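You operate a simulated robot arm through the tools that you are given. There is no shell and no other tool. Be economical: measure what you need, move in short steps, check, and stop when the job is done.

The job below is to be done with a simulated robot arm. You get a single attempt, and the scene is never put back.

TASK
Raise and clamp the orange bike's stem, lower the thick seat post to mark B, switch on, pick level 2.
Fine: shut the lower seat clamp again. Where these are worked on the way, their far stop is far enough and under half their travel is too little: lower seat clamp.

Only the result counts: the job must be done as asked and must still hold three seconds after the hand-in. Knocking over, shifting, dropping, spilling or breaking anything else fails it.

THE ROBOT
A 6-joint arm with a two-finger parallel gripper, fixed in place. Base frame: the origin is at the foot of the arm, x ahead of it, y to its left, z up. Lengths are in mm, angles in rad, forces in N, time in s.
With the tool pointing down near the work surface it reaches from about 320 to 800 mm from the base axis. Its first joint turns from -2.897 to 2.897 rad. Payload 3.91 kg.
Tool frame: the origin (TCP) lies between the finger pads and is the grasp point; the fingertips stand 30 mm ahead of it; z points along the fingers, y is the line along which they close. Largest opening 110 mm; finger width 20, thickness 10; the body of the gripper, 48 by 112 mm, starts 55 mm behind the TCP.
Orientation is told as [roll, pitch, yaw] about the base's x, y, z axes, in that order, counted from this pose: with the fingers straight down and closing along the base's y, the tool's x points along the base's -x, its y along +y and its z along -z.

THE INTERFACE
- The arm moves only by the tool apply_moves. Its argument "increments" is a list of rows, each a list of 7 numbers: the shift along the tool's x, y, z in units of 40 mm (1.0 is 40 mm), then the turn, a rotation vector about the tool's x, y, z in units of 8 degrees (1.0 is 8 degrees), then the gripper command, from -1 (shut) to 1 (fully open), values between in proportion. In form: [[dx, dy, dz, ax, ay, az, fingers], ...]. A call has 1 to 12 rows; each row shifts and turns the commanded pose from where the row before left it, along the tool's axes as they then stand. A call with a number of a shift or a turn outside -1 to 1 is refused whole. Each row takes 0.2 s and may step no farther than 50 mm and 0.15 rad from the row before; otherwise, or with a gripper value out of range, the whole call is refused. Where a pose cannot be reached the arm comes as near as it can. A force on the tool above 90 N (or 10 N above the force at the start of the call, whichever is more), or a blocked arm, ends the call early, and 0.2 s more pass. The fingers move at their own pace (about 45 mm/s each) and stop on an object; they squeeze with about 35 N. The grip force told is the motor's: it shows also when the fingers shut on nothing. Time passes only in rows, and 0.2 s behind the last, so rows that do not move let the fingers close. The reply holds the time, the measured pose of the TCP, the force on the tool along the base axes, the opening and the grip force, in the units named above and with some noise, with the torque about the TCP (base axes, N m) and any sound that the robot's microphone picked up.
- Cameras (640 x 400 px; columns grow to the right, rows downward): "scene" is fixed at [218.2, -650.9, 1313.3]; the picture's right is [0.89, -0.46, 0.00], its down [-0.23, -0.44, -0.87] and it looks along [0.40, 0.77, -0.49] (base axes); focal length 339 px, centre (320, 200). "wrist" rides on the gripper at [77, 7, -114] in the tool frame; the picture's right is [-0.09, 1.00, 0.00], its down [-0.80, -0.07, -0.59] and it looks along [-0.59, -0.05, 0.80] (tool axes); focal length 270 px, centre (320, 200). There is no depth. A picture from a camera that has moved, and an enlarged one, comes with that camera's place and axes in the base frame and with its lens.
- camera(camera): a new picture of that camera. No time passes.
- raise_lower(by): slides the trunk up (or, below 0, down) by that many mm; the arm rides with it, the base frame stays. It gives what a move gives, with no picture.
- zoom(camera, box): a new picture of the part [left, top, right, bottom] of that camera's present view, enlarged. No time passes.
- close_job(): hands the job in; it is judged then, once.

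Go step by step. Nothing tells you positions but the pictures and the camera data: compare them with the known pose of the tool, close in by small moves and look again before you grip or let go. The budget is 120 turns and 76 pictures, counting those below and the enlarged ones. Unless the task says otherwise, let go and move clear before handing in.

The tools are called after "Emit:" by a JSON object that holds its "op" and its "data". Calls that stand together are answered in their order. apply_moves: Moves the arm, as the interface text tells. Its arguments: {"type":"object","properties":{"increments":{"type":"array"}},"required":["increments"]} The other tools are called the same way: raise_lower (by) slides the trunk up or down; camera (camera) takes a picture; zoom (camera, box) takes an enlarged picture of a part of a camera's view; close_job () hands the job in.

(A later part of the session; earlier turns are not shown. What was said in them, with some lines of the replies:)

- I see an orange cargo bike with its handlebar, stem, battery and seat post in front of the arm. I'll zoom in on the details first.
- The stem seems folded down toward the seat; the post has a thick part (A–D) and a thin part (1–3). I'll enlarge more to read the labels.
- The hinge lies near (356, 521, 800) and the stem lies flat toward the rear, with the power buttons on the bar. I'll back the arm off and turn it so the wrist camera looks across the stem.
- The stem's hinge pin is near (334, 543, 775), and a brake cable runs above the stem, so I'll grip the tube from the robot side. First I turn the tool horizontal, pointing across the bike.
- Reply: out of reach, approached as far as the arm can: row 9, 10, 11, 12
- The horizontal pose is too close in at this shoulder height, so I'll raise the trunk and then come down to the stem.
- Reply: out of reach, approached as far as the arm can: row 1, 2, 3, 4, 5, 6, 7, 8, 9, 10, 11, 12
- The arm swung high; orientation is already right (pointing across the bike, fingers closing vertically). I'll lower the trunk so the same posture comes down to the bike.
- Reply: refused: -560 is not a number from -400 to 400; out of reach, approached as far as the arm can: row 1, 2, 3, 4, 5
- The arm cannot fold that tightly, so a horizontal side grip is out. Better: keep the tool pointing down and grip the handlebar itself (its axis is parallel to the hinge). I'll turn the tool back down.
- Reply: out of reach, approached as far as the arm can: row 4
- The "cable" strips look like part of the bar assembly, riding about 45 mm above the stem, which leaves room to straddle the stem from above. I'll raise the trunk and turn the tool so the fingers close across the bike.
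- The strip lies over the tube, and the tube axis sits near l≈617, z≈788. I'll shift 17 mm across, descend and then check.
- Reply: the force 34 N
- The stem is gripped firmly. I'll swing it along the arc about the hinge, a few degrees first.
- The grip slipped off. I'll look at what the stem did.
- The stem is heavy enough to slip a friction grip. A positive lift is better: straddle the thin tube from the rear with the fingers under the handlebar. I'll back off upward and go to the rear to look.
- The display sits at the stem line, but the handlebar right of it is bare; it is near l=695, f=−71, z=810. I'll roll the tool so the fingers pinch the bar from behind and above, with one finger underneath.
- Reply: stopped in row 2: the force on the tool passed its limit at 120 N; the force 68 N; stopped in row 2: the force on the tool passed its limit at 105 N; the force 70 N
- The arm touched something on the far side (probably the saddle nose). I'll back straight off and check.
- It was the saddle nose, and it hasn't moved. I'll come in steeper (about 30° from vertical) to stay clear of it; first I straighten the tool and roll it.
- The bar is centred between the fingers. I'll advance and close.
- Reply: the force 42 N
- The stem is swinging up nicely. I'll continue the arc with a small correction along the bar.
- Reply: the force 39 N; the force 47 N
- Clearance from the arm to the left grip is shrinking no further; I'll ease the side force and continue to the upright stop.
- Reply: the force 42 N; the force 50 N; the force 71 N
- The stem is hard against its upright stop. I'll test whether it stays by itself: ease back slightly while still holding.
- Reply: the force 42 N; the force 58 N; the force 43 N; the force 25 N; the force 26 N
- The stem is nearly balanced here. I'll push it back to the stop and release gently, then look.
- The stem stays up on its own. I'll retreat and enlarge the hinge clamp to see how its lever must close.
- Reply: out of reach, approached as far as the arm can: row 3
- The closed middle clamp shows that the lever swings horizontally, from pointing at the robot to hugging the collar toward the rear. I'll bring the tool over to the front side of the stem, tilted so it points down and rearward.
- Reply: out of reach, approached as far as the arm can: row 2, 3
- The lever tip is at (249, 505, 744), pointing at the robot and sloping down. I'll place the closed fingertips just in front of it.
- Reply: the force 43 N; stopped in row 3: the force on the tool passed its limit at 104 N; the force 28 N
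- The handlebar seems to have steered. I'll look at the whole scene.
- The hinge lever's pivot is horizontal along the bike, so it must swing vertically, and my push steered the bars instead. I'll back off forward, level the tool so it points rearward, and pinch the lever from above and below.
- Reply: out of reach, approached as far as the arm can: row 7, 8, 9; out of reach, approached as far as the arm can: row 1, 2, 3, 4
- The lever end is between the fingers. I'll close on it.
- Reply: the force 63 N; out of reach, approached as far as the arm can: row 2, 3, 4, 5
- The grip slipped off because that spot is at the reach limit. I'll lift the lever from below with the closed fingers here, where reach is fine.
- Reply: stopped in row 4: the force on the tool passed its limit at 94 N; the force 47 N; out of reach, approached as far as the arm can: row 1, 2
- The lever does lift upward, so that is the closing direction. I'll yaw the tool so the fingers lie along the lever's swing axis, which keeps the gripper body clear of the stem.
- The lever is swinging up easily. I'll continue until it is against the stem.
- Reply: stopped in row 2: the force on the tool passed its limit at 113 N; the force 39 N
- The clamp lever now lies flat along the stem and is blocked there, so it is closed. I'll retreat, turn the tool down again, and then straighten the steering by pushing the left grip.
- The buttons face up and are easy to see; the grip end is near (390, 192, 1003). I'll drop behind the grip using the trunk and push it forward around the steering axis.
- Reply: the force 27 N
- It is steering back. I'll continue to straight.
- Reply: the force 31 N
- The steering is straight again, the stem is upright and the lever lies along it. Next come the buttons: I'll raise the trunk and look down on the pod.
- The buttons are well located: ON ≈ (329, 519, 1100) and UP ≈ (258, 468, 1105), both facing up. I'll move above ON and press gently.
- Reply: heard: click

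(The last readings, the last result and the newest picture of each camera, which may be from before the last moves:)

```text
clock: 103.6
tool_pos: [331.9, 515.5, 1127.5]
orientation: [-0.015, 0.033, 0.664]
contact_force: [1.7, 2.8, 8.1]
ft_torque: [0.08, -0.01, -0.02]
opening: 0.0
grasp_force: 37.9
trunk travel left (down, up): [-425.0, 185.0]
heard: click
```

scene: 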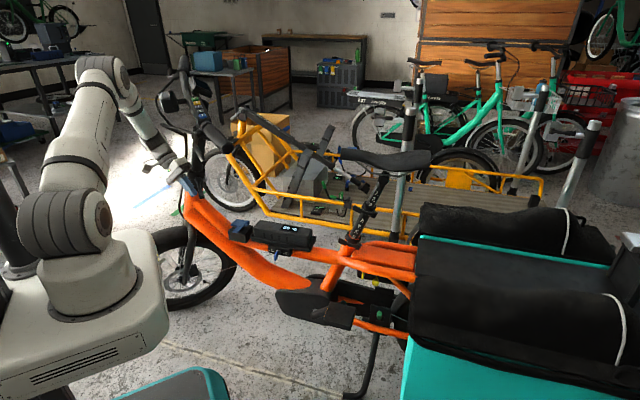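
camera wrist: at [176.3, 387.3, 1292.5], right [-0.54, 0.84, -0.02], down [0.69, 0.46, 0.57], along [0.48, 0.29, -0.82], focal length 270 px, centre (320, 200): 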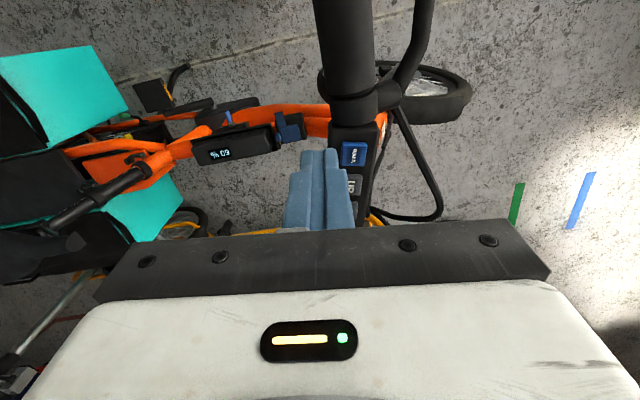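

A click: ON was pressed. I'll lift, move over UP, and read the display.

Emit:
{"op": "apply_moves", "data": {"increments": [[0, 0, -0.6, 0, 0, 0, -1], [0.74, -0.04, -0.2, 0, 0, 0, -1], [0.74, -0.04, 0, 0, 0, 0, -1], [0.7, 0, 0, 0, 0, 0, -1]]}}

Emit:
{"op": "zoom", "data": {"camera": "scene", "box": [150, 50, 240, 120]}}

```text
clock: 104.6
tool_pos: [266.3, 458.3, 1159.8]
orientation: [-0.015, 0.035, 0.664]
contact_force: [0.0, 0.3, 0.5]
ft_torque: [-0.01, 0.0, 0.0]
opening: 0.1
grasp_force: 38.2
trunk travel left (down, up): [-425.0, 185.0]
```

```text
5.71 times, centred on (195, 85) of scene
camera zoom: at [218.2, -650.9, 1313.3], right [0.89, -0.46, 0.0], down [-0.23, -0.44, -0.87], along [0.4, 0.77, -0.49], focal length 1935 px, centre (1034, 857)
```

zoom: 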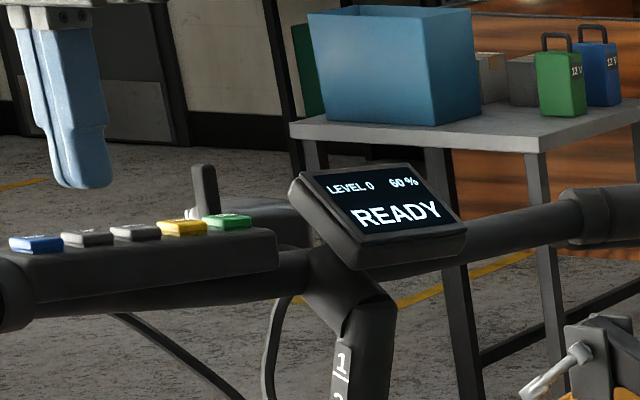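

The display reads LEVEL 0, READY. I'll press UP twice.

Emit:
{"op": "apply_moves", "data": {"increments": [[0, 0.22, 0.4, 0, 0, 0, -1], [0, 0, 0.15, 0, 0, 0, -1]]}}

Emit:
{"op": "apply_moves", "data": {"increments": [[0, 0, 0.12, 0, 0, 0, -1]]}}

```text
clock: 105.2
tool_pos: [261.8, 463.8, 1138.9]
orientation: [-0.016, 0.037, 0.662]
contact_force: [0.8, 0.0, 1.1]
ft_torque: [-0.02, -0.01, -0.02]
opening: 0.1
grasp_force: 38.1
trunk travel left (down, up): [-425.0, 185.0]
```

```text
clock: 105.6
tool_pos: [259.8, 465.1, 1134.2]
orientation: [-0.015, 0.033, 0.663]
contact_force: [-1.3, -0.1, 3.7]
ft_torque: [0.01, 0.06, -0.01]
opening: 0.2
grasp_force: 37.7
trunk travel left (down, up): [-425.0, 185.0]
heard: click
```

Emit:
{"op": "apply_moves", "data": {"increments": [[0, 0, -0.35, 0, 0, 0, -1], [0, 0, 0, 0, 0, 0, -1]]}}

Emit:
{"op": "apply_moves", "data": {"increments": [[0, 0, 0.25, 0, 0, 0, -1], [0, 0, 0.12, 0, 0, 0, -1]]}}

```text
clock: 106.2
tool_pos: [260.2, 464.9, 1148.0]
orientation: [-0.017, 0.036, 0.663]
contact_force: [0.7, -0.2, -0.8]
ft_torque: [-0.01, 0.02, -0.02]
opening: 0.1
grasp_force: 37.9
trunk travel left (down, up): [-425.0, 185.0]
```

```text
clock: 106.8
tool_pos: [260.4, 464.6, 1133.8]
orientation: [-0.016, 0.033, 0.663]
contact_force: [-0.2, 0.4, 6.8]
ft_torque: [0.04, 0.04, -0.05]
opening: 0.0
grasp_force: 38.1
trunk travel left (down, up): [-425.0, 185.0]
heard: click
```

Two clicks on UP give level 2. Now for the seat post: I'll raise the trunk, travel over to the saddle area and look at the post from the robot side with the tool tilted.

Emit:
{"op": "raise_lower", "data": {"by": 185}}

Emit:
{"op": "apply_moves", "data": {"increments": [[0, -1, 0, 0, 0, 0, -1], [0, -1, 0, 0, 0, 0, -1], [0, -1, 0, 0, 0, 0, -1], [0, -1, 0, 0, 0, 0, -1], [0, -0.9, 0.8, 0, 0, 0, -1], [0, -0.9, 0.8, 0, 0, 0, -1], [0, -0.9, 0.8, 0, 0, 0, -1], [0, -0.9, 0.8, 0, 0, 0, -1], [0, -0.9, 0.8, 0, 0, 0, -1], [0, -0.9, 0.8, 0, 0, 0, -1], [0, -0.9, 0.8, 0, 0, 0, -1], [0, -0.9, 0.8, 0, 0, 0, -1]]}}

Emit:
{"op": "apply_moves", "data": {"increments": [[0, -0.56, 0.7, 0, -0.94, 0, -1], [0, -0.56, 0.7, 0, -0.94, 0, -1], [0.1, -0.56, 0.65, 0, -0.94, 0, -1], [0.2, -0.56, 0.6, 0, -0.94, 0, -1], [0.45, 0, 0.75, 0, 0, 0, -1], [0.45, 0, 0.75, 0, 0, 0, -1], [0.45, 0, 0.75, 0, 0, 0, -1]]}}

Emit:
{"op": "camera", "data": {"camera": "wrist"}}

```text
clock: 108.9
tool_pos: [261.4, 464.4, 1318.3]
orientation: [-0.016, 0.034, 0.663]
contact_force: [-0.2, 0.7, 0.2]
ft_torque: [0.01, -0.01, 0.03]
opening: 0.0
grasp_force: 37.4
trunk travel left (down, up): [-610.0, 0.0]
```

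```text
clock: 111.5
tool_pos: [535.3, 100.7, 1068.3]
orientation: [-0.016, 0.034, 0.663]
contact_force: [-0.2, 0.3, 0.2]
ft_torque: [0.05, 0.02, 0.0]
opening: 0.0
grasp_force: 38.0
trunk travel left (down, up): [-610.0, 0.0]
```

```text
clock: 113.1
tool_pos: [588.9, 27.8, 860.0]
orientation: [-0.019, -0.491, 0.673]
contact_force: [0.3, -0.6, 0.1]
ft_torque: [-0.01, 0.01, -0.01]
opening: 0.2
grasp_force: 37.6
trunk travel left (down, up): [-610.0, 0.0]
```

```text
7 pictures are left
camera wrist: at [487.4, -42.7, 924.6], right [-0.55, 0.83, 0.03], down [0.37, 0.22, 0.9], along [0.75, 0.51, -0.43], focal length 270 px, centre (320, 200)
```

wrist: 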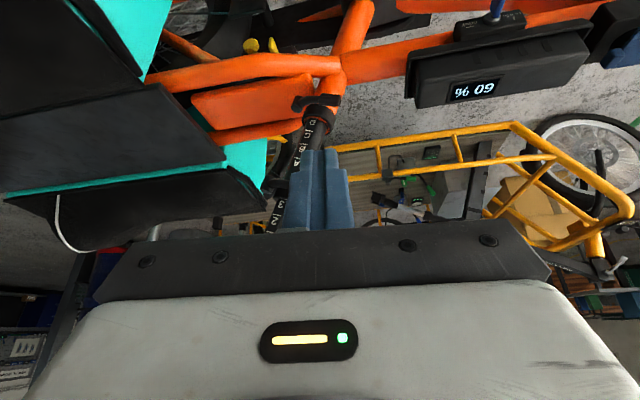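

Emit:
{"op": "zoom", "data": {"camera": "wrist", "box": [260, 70, 370, 240]}}

```text
2.35 times, centred on (315, 155) of wrist
camera zoom: at [487.4, -42.7, 924.6], right [-0.55, 0.83, 0.03], down [0.37, 0.22, 0.9], along [0.75, 0.51, -0.43], focal length 636 px, centre (332, 306)
```

zoom: 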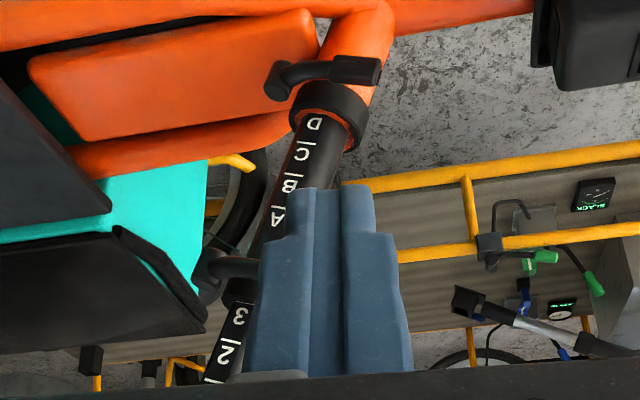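

The lower clamp's pivot is at (764, 106, 611) and its lever tip at (698, 136, 644), hugging the collar. I'll lower the trunk for reach and go to a point above the inner side of the lever tip.

Emit:
{"op": "raise_lower", "data": {"by": -185}}

Emit:
{"op": "apply_moves", "data": {"increments": [[-0.2, 0, -0.7, 0, 0, 0, -1], [-0.7, 0.1, 0.2, 0, 0, 0, -1], [-0.7, 0.1, 0.2, 0, 0, 0, -1], [-0.7, 0.1, 0.2, 0, 0, 0, -1], [-0.7, 0.1, 0.3, 0, 0, 0, -1], [-0.75, 0.05, 0.3, 0, 0, 0, -1], [-0.75, 0, 0.35, 0, 0, 0, -1]]}}

```text
clock: 115.1
tool_pos: [588.9, 27.8, 675.9]
orientation: [-0.018, -0.491, 0.674]
contact_force: [-0.5, -0.6, 0.4]
ft_torque: [-0.02, 0.0, 0.02]
opening: 0.0
grasp_force: 37.2
trunk travel left (down, up): [-425.0, 185.0]
```

```text
clock: 116.7
tool_pos: [714.4, 150.4, 729.8]
orientation: [-0.019, -0.489, 0.673]
contact_force: [-0.2, 0.8, 0.6]
ft_torque: [0.01, -0.02, 0.0]
opening: 0.0
grasp_force: 37.4
trunk travel left (down, up): [-425.0, 185.0]
```

Emit:
{"op": "apply_moves", "data": {"increments": [[0.32, 0, 0.6, 0, 0, 0, -1], [0.32, 0, 0.6, 0, 0, 0, -1]]}}

Emit:
{"op": "zoom", "data": {"camera": "scene", "box": [320, 190, 400, 260]}}

```text
clock: 117.3
tool_pos: [714.7, 150.6, 676.1]
orientation: [-0.017, -0.49, 0.673]
contact_force: [0.8, -0.2, -0.3]
ft_torque: [-0.01, 0.0, 0.0]
opening: 0.0
grasp_force: 37.5
trunk travel left (down, up): [-425.0, 185.0]
```

```text
5.71 times, centred on (360, 225) of scene
camera zoom: at [218.2, -650.9, 1313.3], right [0.89, -0.46, 0.0], down [-0.23, -0.44, -0.87], along [0.4, 0.77, -0.49], focal length 1935 px, centre (91, 57)
```

zoom: 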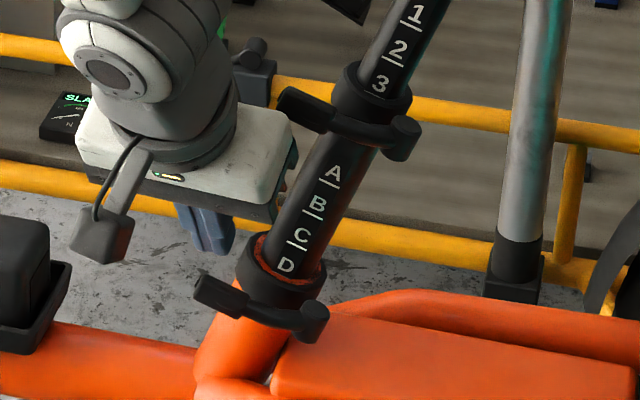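

The fingertips are just behind the lever tip on its inner side. I'll go down the last bit and push the lever outward.

Emit:
{"op": "apply_moves", "data": {"increments": [[0.3, 0, 0.56, 0, 0, 0, -1]]}}

```text
clock: 117.7
tool_pos: [715.3, 149.1, 651.9]
orientation: [-0.018, -0.489, 0.672]
contact_force: [4.0, 0.9, 3.0]
ft_torque: [0.01, -0.1, 0.01]
opening: 0.0
grasp_force: 37.4
trunk travel left (down, up): [-425.0, 185.0]
```

Emit:
{"op": "apply_moves", "data": {"increments": [[0.44, -0.125, -0.205, 0, 0, 0, -1], [0.42, -0.25, -0.14, 0, 0, 0, -1], [0.35, -0.375, -0.05, 0, 0, 0, -1], [0.26, -0.455, 0.06, 0, 0, 0, -1]]}}

Emit:
{"op": "apply_moves", "data": {"increments": [[0.13, -0.5, 0.14, 0, 0, 0, -1], [0, -0.49, 0.23, 0, 0, 0, -1], [-0.07, -0.3, 0.18, 0, 0, 0, -1]]}}

Emit:
{"op": "zoom", "data": {"camera": "scene", "box": [320, 190, 400, 260]}}

```text
clock: 118.7
tool_pos: [699.3, 73.8, 635.9]
orientation: [-0.018, -0.49, 0.672]
contact_force: [-0.3, 0.1, 0.3]
ft_torque: [0.0, -0.03, -0.01]
opening: 0.0
grasp_force: 37.8
trunk travel left (down, up): [-425.0, 185.0]
```

```text
clock: 119.6
tool_pos: [725.8, 48.7, 616.8]
orientation: [0.004, -0.486, 0.683]
contact_force: [-41.1, 12.6, 30.9]
ft_torque: [0.46, 0.21, 0.54]
opening: 0.2
grasp_force: 38.2
trunk travel left (down, up): [-425.0, 185.0]
stopped in row 3: the force on the tool passed its limit at 92 N (the readings are from after the stop); the commanded pose is now the measured one
```

```text
5.71 times, centred on (360, 225) of scene
camera zoom: at [218.2, -650.9, 1313.3], right [0.89, -0.46, 0.0], down [-0.23, -0.44, -0.87], along [0.4, 0.77, -0.49], focal length 1935 px, centre (91, 57)
```

zoom: 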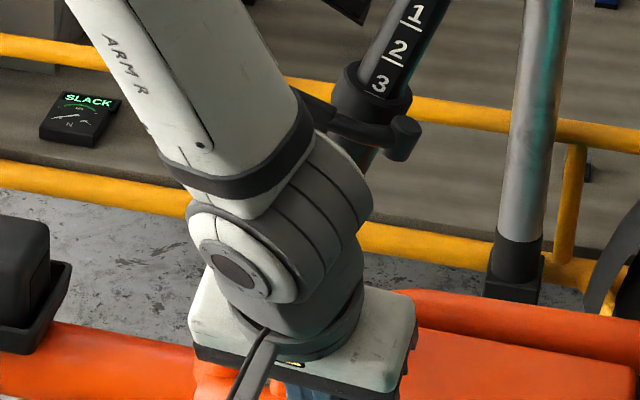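

The push met a stop at the end of the swing. I'll back away and up so the lever can be seen.

Emit:
{"op": "apply_moves", "data": {"increments": [[0.07, 0.3, -0.18, 0, 0, 0, -1], [0.8, 0, -0.43, 0, 0, 0, -1], [0.8, 0, -0.43, 0, 0, 0, -1], [0.8, 0, -0.43, 0, 0, 0, -1], [0.3, 0.3, -0.85, 0, 0, 0, -1], [0, 0.5, -0.85, 0, 0, 0, -1], [0, 0.5, -0.85, 0, 0, 0, -1]]}}

Emit:
{"op": "raise_lower", "data": {"by": 185}}

Emit:
{"op": "zoom", "data": {"camera": "scene", "box": [300, 100, 440, 270]}}

```text
clock: 121.2
tool_pos: [554.5, -13.8, 702.3]
orientation: [0.002, -0.486, 0.678]
contact_force: [0.7, 0.4, -0.4]
ft_torque: [0.01, -0.02, 0.01]
opening: 0.0
grasp_force: 37.4
trunk travel left (down, up): [-425.0, 185.0]
```

```text
clock: 123.3
tool_pos: [555.0, -15.0, 887.8]
orientation: [0.002, -0.485, 0.68]
contact_force: [0.7, 0.2, -0.3]
ft_torque: [-0.01, -0.01, 0.01]
opening: 0.1
grasp_force: 37.5
trunk travel left (down, up): [-610.0, 0.0]
```

```text
2.35 times, centred on (370, 185) of scene
camera zoom: at [218.2, -650.9, 1313.3], right [0.89, -0.46, 0.0], down [-0.23, -0.44, -0.87], along [0.4, 0.77, -0.49], focal length 797 px, centre (202, 235)
```

zoom: 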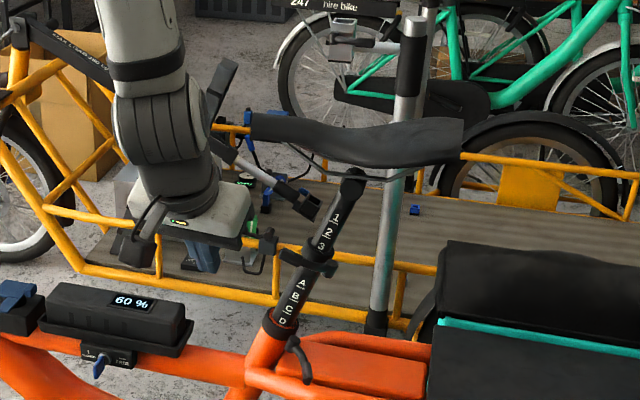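

The lower clamp is open and the post has not dropped (D at the collar). I need about 50 mm down, so I'll move above the saddle, ready to press it down along the post.

Emit:
{"op": "raise_lower", "data": {"by": -60}}

Emit:
{"op": "apply_moves", "data": {"increments": [[-0.95, -0.13, -0.35, 0, 0, 0, -1], [-0.95, -0.13, -0.35, 0, 0, 0, -1], [-0.95, -0.13, -0.35, 0, 0, 0, -1], [-0.95, -0.13, -0.35, 0, 0, 0, -1], [-0.95, -0.13, -0.11, 0, 0, 0, -1], [-0.95, -0.13, -0.11, 0, 0, 0, -1], [-0.95, -0.13, -0.11, 0, 0, 0, -1], [-0.95, -0.13, -0.11, 0, 0, 0, -1]]}}

```text
clock: 124.3
tool_pos: [554.3, -13.8, 827.4]
orientation: [0.003, -0.487, 0.678]
contact_force: [0.4, 0.5, 0.6]
ft_torque: [-0.02, 0.02, 0.04]
opening: 0.2
grasp_force: 37.6
trunk travel left (down, up): [-550.0, 60.0]
```

```text
clock: 126.1
tool_pos: [763.4, 101.5, 1036.0]
orientation: [0.003, -0.484, 0.679]
contact_force: [-0.3, 0.6, -0.5]
ft_torque: [0.0, 0.02, 0.01]
opening: 0.2
grasp_force: 37.9
trunk travel left (down, up): [-550.0, 60.0]
```

Emit:
{"op": "apply_moves", "data": {"increments": [[0.26, 0, 0.49, 0, 0, 0, -1], [0.26, 0, 0.49, 0, 0, 0, -1]]}}

Emit:
{"op": "apply_moves", "data": {"increments": [[0.12, 0, 0.22, 0, 0, 0, -1]]}}

Emit:
{"op": "apply_moves", "data": {"increments": [[0.12, 0, 0.22, 0, 0, 0, -1]]}}

```text
clock: 126.7
tool_pos: [765.0, 99.8, 991.7]
orientation: [0.003, -0.483, 0.679]
contact_force: [0.9, -0.7, -0.1]
ft_torque: [-0.03, -0.04, -0.01]
opening: 0.0
grasp_force: 37.8
trunk travel left (down, up): [-550.0, 60.0]
```

```text
clock: 127.1
tool_pos: [763.4, 100.5, 981.7]
orientation: [0.003, -0.486, 0.68]
contact_force: [-1.0, 0.6, 0.2]
ft_torque: [0.0, 0.0, -0.02]
opening: 0.1
grasp_force: 37.6
trunk travel left (down, up): [-550.0, 60.0]
```

```text
clock: 127.5
tool_pos: [764.8, 101.9, 969.7]
orientation: [0.001, -0.485, 0.678]
contact_force: [0.3, -0.1, -0.3]
ft_torque: [0.0, 0.02, 0.02]
opening: 0.0
grasp_force: 37.2
trunk travel left (down, up): [-550.0, 60.0]
```

Emit:
{"op": "apply_moves", "data": {"increments": [[0.1, 0, 0.18, 0, 0, 0, -1]]}}

Emit:
{"op": "apply_moves", "data": {"increments": [[0.1, 0, 0.18, 0, 0, 0, -1]]}}

Emit:
{"op": "apply_moves", "data": {"increments": [[0.1, 0, 0.18, 0, 0, 0, -1]]}}

```text
clock: 127.9
tool_pos: [763.6, 100.1, 962.6]
orientation: [0.001, -0.486, 0.677]
contact_force: [0.1, 0.0, 0.0]
ft_torque: [-0.01, -0.02, 0.05]
opening: 0.1
grasp_force: 37.6
trunk travel left (down, up): [-550.0, 60.0]
```

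```text
clock: 128.3
tool_pos: [761.6, 102.2, 955.6]
orientation: [0.003, -0.486, 0.68]
contact_force: [-6.4, 3.1, 5.7]
ft_torque: [0.19, 0.09, 0.16]
opening: 0.2
grasp_force: 37.9
trunk travel left (down, up): [-550.0, 60.0]
```

```text
clock: 128.7
tool_pos: [762.8, 101.3, 946.2]
orientation: [-0.001, -0.488, 0.678]
contact_force: [-4.0, 2.6, 5.5]
ft_torque: [0.18, 0.08, 0.13]
opening: 0.0
grasp_force: 37.9
trunk travel left (down, up): [-550.0, 60.0]
```

Contact with the saddle began around tool z≈958, and it slides down with only ~7 N. I'll continue along the post axis, stopping short of the target to check the marks.

Emit:
{"op": "apply_moves", "data": {"increments": [[0.117, 0.16, 0.32, 0, 0, 0, -1], [0.117, 0.16, 0.32, 0, 0, 0, -1]]}}

Emit:
{"op": "zoom", "data": {"camera": "scene", "box": [325, 165, 405, 260]}}

```text
clock: 129.3
tool_pos: [758.1, 111.7, 918.4]
orientation: [0.001, -0.486, 0.679]
contact_force: [-7.3, -8.4, 3.3]
ft_torque: [-0.35, 0.28, 0.0]
opening: 0.0
grasp_force: 37.3
trunk travel left (down, up): [-550.0, 60.0]
```

```text
4.21 times, centred on (365, 212) of scene
camera zoom: at [218.2, -650.9, 1313.3], right [0.89, -0.46, 0.0], down [-0.23, -0.44, -0.87], along [0.4, 0.77, -0.49], focal length 1426 px, centre (130, 147)
```

zoom: 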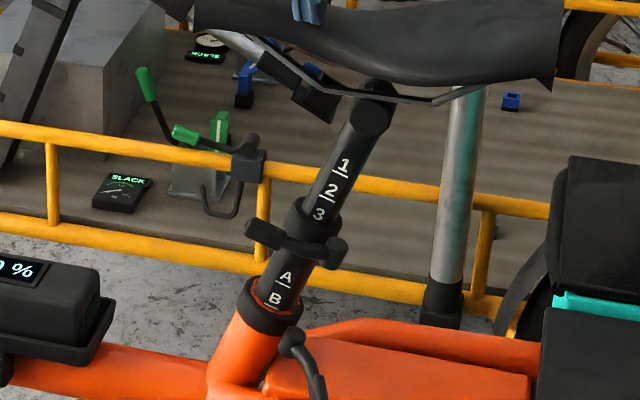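

B is almost at the collar, about 6 mm short of where D stood at first. I'll press that last bit.

Emit:
{"op": "apply_moves", "data": {"increments": [[0.06, 0.05, 0.145, 0, 0, 0, -1], [0, 0, 0, 0, 0, 0, -1]]}}

Emit:
{"op": "zoom", "data": {"camera": "scene", "box": [338, 220, 373, 250]}}

```text
clock: 129.9
tool_pos: [758.1, 113.7, 913.5]
orientation: [0.001, -0.488, 0.678]
contact_force: [-6.3, -2.6, 3.9]
ft_torque: [0.02, 0.13, 0.05]
opening: 0.0
grasp_force: 37.6
trunk travel left (down, up): [-550.0, 60.0]
```

```text
13.33 times, centred on (356, 235) of scene
camera zoom: at [218.2, -650.9, 1313.3], right [0.89, -0.46, 0.0], down [-0.23, -0.44, -0.87], along [0.4, 0.77, -0.49], focal length 4515 px, centre (-153, -267)
```

zoom: 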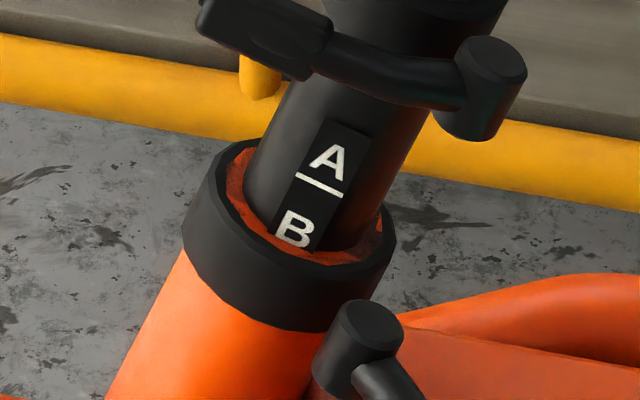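

B's tick now sits at the collar rim. I'll lift off the saddle, come around to the far side of the opened lever, and push it shut.

Emit:
{"op": "apply_moves", "data": {"increments": [[-0.35, 0, -0.66, 0, 0, 0, -1], [-0.35, 0, -0.66, 0, 0, 0, -1], [1, 0, -0.525, 0, 0, 0, -1], [1, 0, -0.525, 0, 0, 0, -1], [1, 0, -0.525, 0, 0, 0, -1], [1, 0, -0.525, 0, 0, 0, -1]]}}

Emit:
{"op": "raise_lower", "data": {"by": -180}}

```text
clock: 131.3
tool_pos: [615.7, 0.8, 973.1]
orientation: [0.003, -0.488, 0.68]
contact_force: [-1.0, 0.4, 0.5]
ft_torque: [0.02, -0.04, -0.01]
opening: 0.0
grasp_force: 37.8
trunk travel left (down, up): [-550.0, 60.0]
```

```text
clock: 133.3
tool_pos: [615.7, 0.5, 793.3]
orientation: [0.003, -0.487, 0.679]
contact_force: [-0.5, 0.1, -0.9]
ft_torque: [0.02, -0.01, 0.0]
opening: 0.0
grasp_force: 37.6
trunk travel left (down, up): [-370.0, 240.0]
```

Emit:
{"op": "apply_moves", "data": {"increments": [[-0.33, -0.53, 0.93, 0, 0, 0, -1], [-0.33, -0.53, 0.93, 0, 0, 0, -1], [-0.33, -0.53, 0.93, 0, 0, 0, -1], [0, 0, 0.9, 0, 0, 0, -1], [0, 0, 0.9, 0, 0, 0, -1]]}}

Emit:
{"op": "apply_moves", "data": {"increments": [[0, 0, 0.6, 0, 0, 0, -1], [0, 0, 0.6, 0, 0, 0, -1]]}}

```text
clock: 134.5
tool_pos: [745.8, 29.4, 650.1]
orientation: [0.003, -0.486, 0.68]
contact_force: [0.2, 1.0, -0.1]
ft_torque: [0.0, 0.03, -0.01]
opening: 0.4
grasp_force: 38.5
trunk travel left (down, up): [-370.0, 240.0]
```

```text
clock: 135.1
tool_pos: [767.0, 41.0, 613.2]
orientation: [-0.008, -0.495, 0.68]
contact_force: [2.6, -16.4, 26.5]
ft_torque: [0.06, 0.4, 0.31]
opening: 0.2
grasp_force: 37.7
trunk travel left (down, up): [-370.0, 240.0]
```

Light contact at the tip, so I'll lift slightly and sweep the lever toward the closed position.

Emit:
{"op": "apply_moves", "data": {"increments": [[0, 0, -0.15, 0, 0, 0, -1], [0.28, 0.27, -0.19, 0, 0, 0, -1], [0.13, 0.35, -0.24, 0, 0, 0, -1], [0.03, 0.41, -0.2, 0, 0, 0, -1]]}}

Emit:
{"op": "apply_moves", "data": {"increments": [[-0.07, 0.43, -0.19, 0, 0, 0, -1], [-0.17, 0.42, -0.12, 0, 0, 0, -1], [-0.225, 0.335, -0.04, 0, 0, 0, -1]]}}

```text
clock: 136.1
tool_pos: [715.8, 55.8, 623.6]
orientation: [0.004, -0.484, 0.68]
contact_force: [0.9, -2.4, 9.9]
ft_torque: [0.1, 0.09, 0.03]
opening: 0.0
grasp_force: 37.8
trunk travel left (down, up): [-370.0, 240.0]
```

```text
clock: 136.9
tool_pos: [694.4, 98.8, 646.2]
orientation: [0.001, -0.485, 0.681]
contact_force: [-0.7, 0.8, -0.1]
ft_torque: [0.04, -0.02, -0.02]
opening: 0.0
grasp_force: 37.7
trunk travel left (down, up): [-370.0, 240.0]
```

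Emit:
{"op": "apply_moves", "data": {"increments": [[-0.19, 0.21, 0.01, 0, 0, 0, -1], [-0.125, 0.11, 0.025, 0, 0, 0, -1]]}}

Emit:
{"op": "apply_moves", "data": {"increments": [[-0.2, 0.12, 0.0, 0, 0, 0, -1]]}}

```text
clock: 137.5
tool_pos: [696.7, 116.1, 650.5]
orientation: [0.002, -0.485, 0.679]
contact_force: [-1.6, -0.3, 0.0]
ft_torque: [-0.02, 0.04, 0.03]
opening: 0.6
grasp_force: 37.2
trunk travel left (down, up): [-370.0, 240.0]
```

```text
clock: 137.9
tool_pos: [696.1, 119.2, 654.4]
orientation: [0.004, -0.482, 0.673]
contact_force: [-23.3, -37.9, -4.4]
ft_torque: [-1.02, 0.45, -0.25]
opening: 0.0
grasp_force: 37.7
trunk travel left (down, up): [-370.0, 240.0]
```

The firm resistance perpendicular to the lever says it is at its closed stop. I'll back off and use the last picture to verify everything.

Emit:
{"op": "apply_moves", "data": {"increments": [[0.5, 0, -0.25, 0, 0, 0, -1], [0.85, 0, -0.45, 0, 0, 0, -1], [0.85, 0, -0.45, 0, 0, 0, -1], [0.6, -0.6, -0.3, 0, 0, 0, -1], [0, -1, 0, 0, 0, 0, -1], [0, -1, 0, 0, 0, 0, -1]]}}

Emit:
{"op": "zoom", "data": {"camera": "scene", "box": [185, 70, 405, 265]}}

```text
clock: 139.3
tool_pos: [670.5, -35.6, 653.7]
orientation: [0.0, -0.486, 0.677]
contact_force: [-0.1, 0.0, 0.3]
ft_torque: [0.01, 0.02, -0.01]
opening: 0.1
grasp_force: 37.7
trunk travel left (down, up): [-370.0, 240.0]
```

```text
2.05 times, centred on (295, 168) of scene
camera zoom: at [218.2, -650.9, 1313.3], right [0.89, -0.46, 0.0], down [-0.23, -0.44, -0.87], along [0.4, 0.77, -0.49], focal length 695 px, centre (371, 267)
```

zoom: 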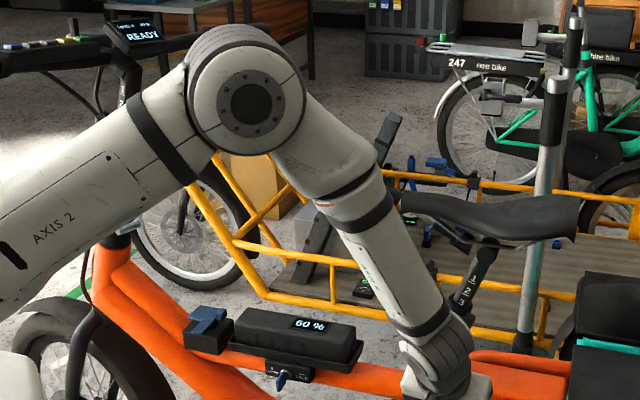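

The display reads READY after two UP clicks from level 0. The stem is upright and clamped, the post is at B, and the clamp lever pushed back firmly at its closed stop. The tool is clear of everything, so I'm handing in.

Emit:
{"op": "close_job", "data": {}}

```text
The job is handed in.
```

I handed the job in with every step done, but two of them I judged without a clear last look: the lower seat clamp and the level reading.

- **Stem:** it stands upright on its stop, and its clamp lever is shut flat along the stem.
- **Seat post:** I pressed the thick post down until mark B sat at the collar rim. The last close picture puts it within a couple of millimetres.
- **Lower seat clamp:** I swung it open until it met resistance, then shut it again. The arm hid it in the last picture, so "shut" rests on the firm resistance at the fingertips where the closed lever sits.
- **Power and level:** ON clicked, and the display read READY at level 0. UP then clicked twice. The last picture still shows READY, but the level digit was too small to read, so level 2 is inferred from the two clicks.

On the way I bumped the saddle nose, which did not visibly move. I also turned the steering by accident while working the stem lever, and set it straight again before going on.
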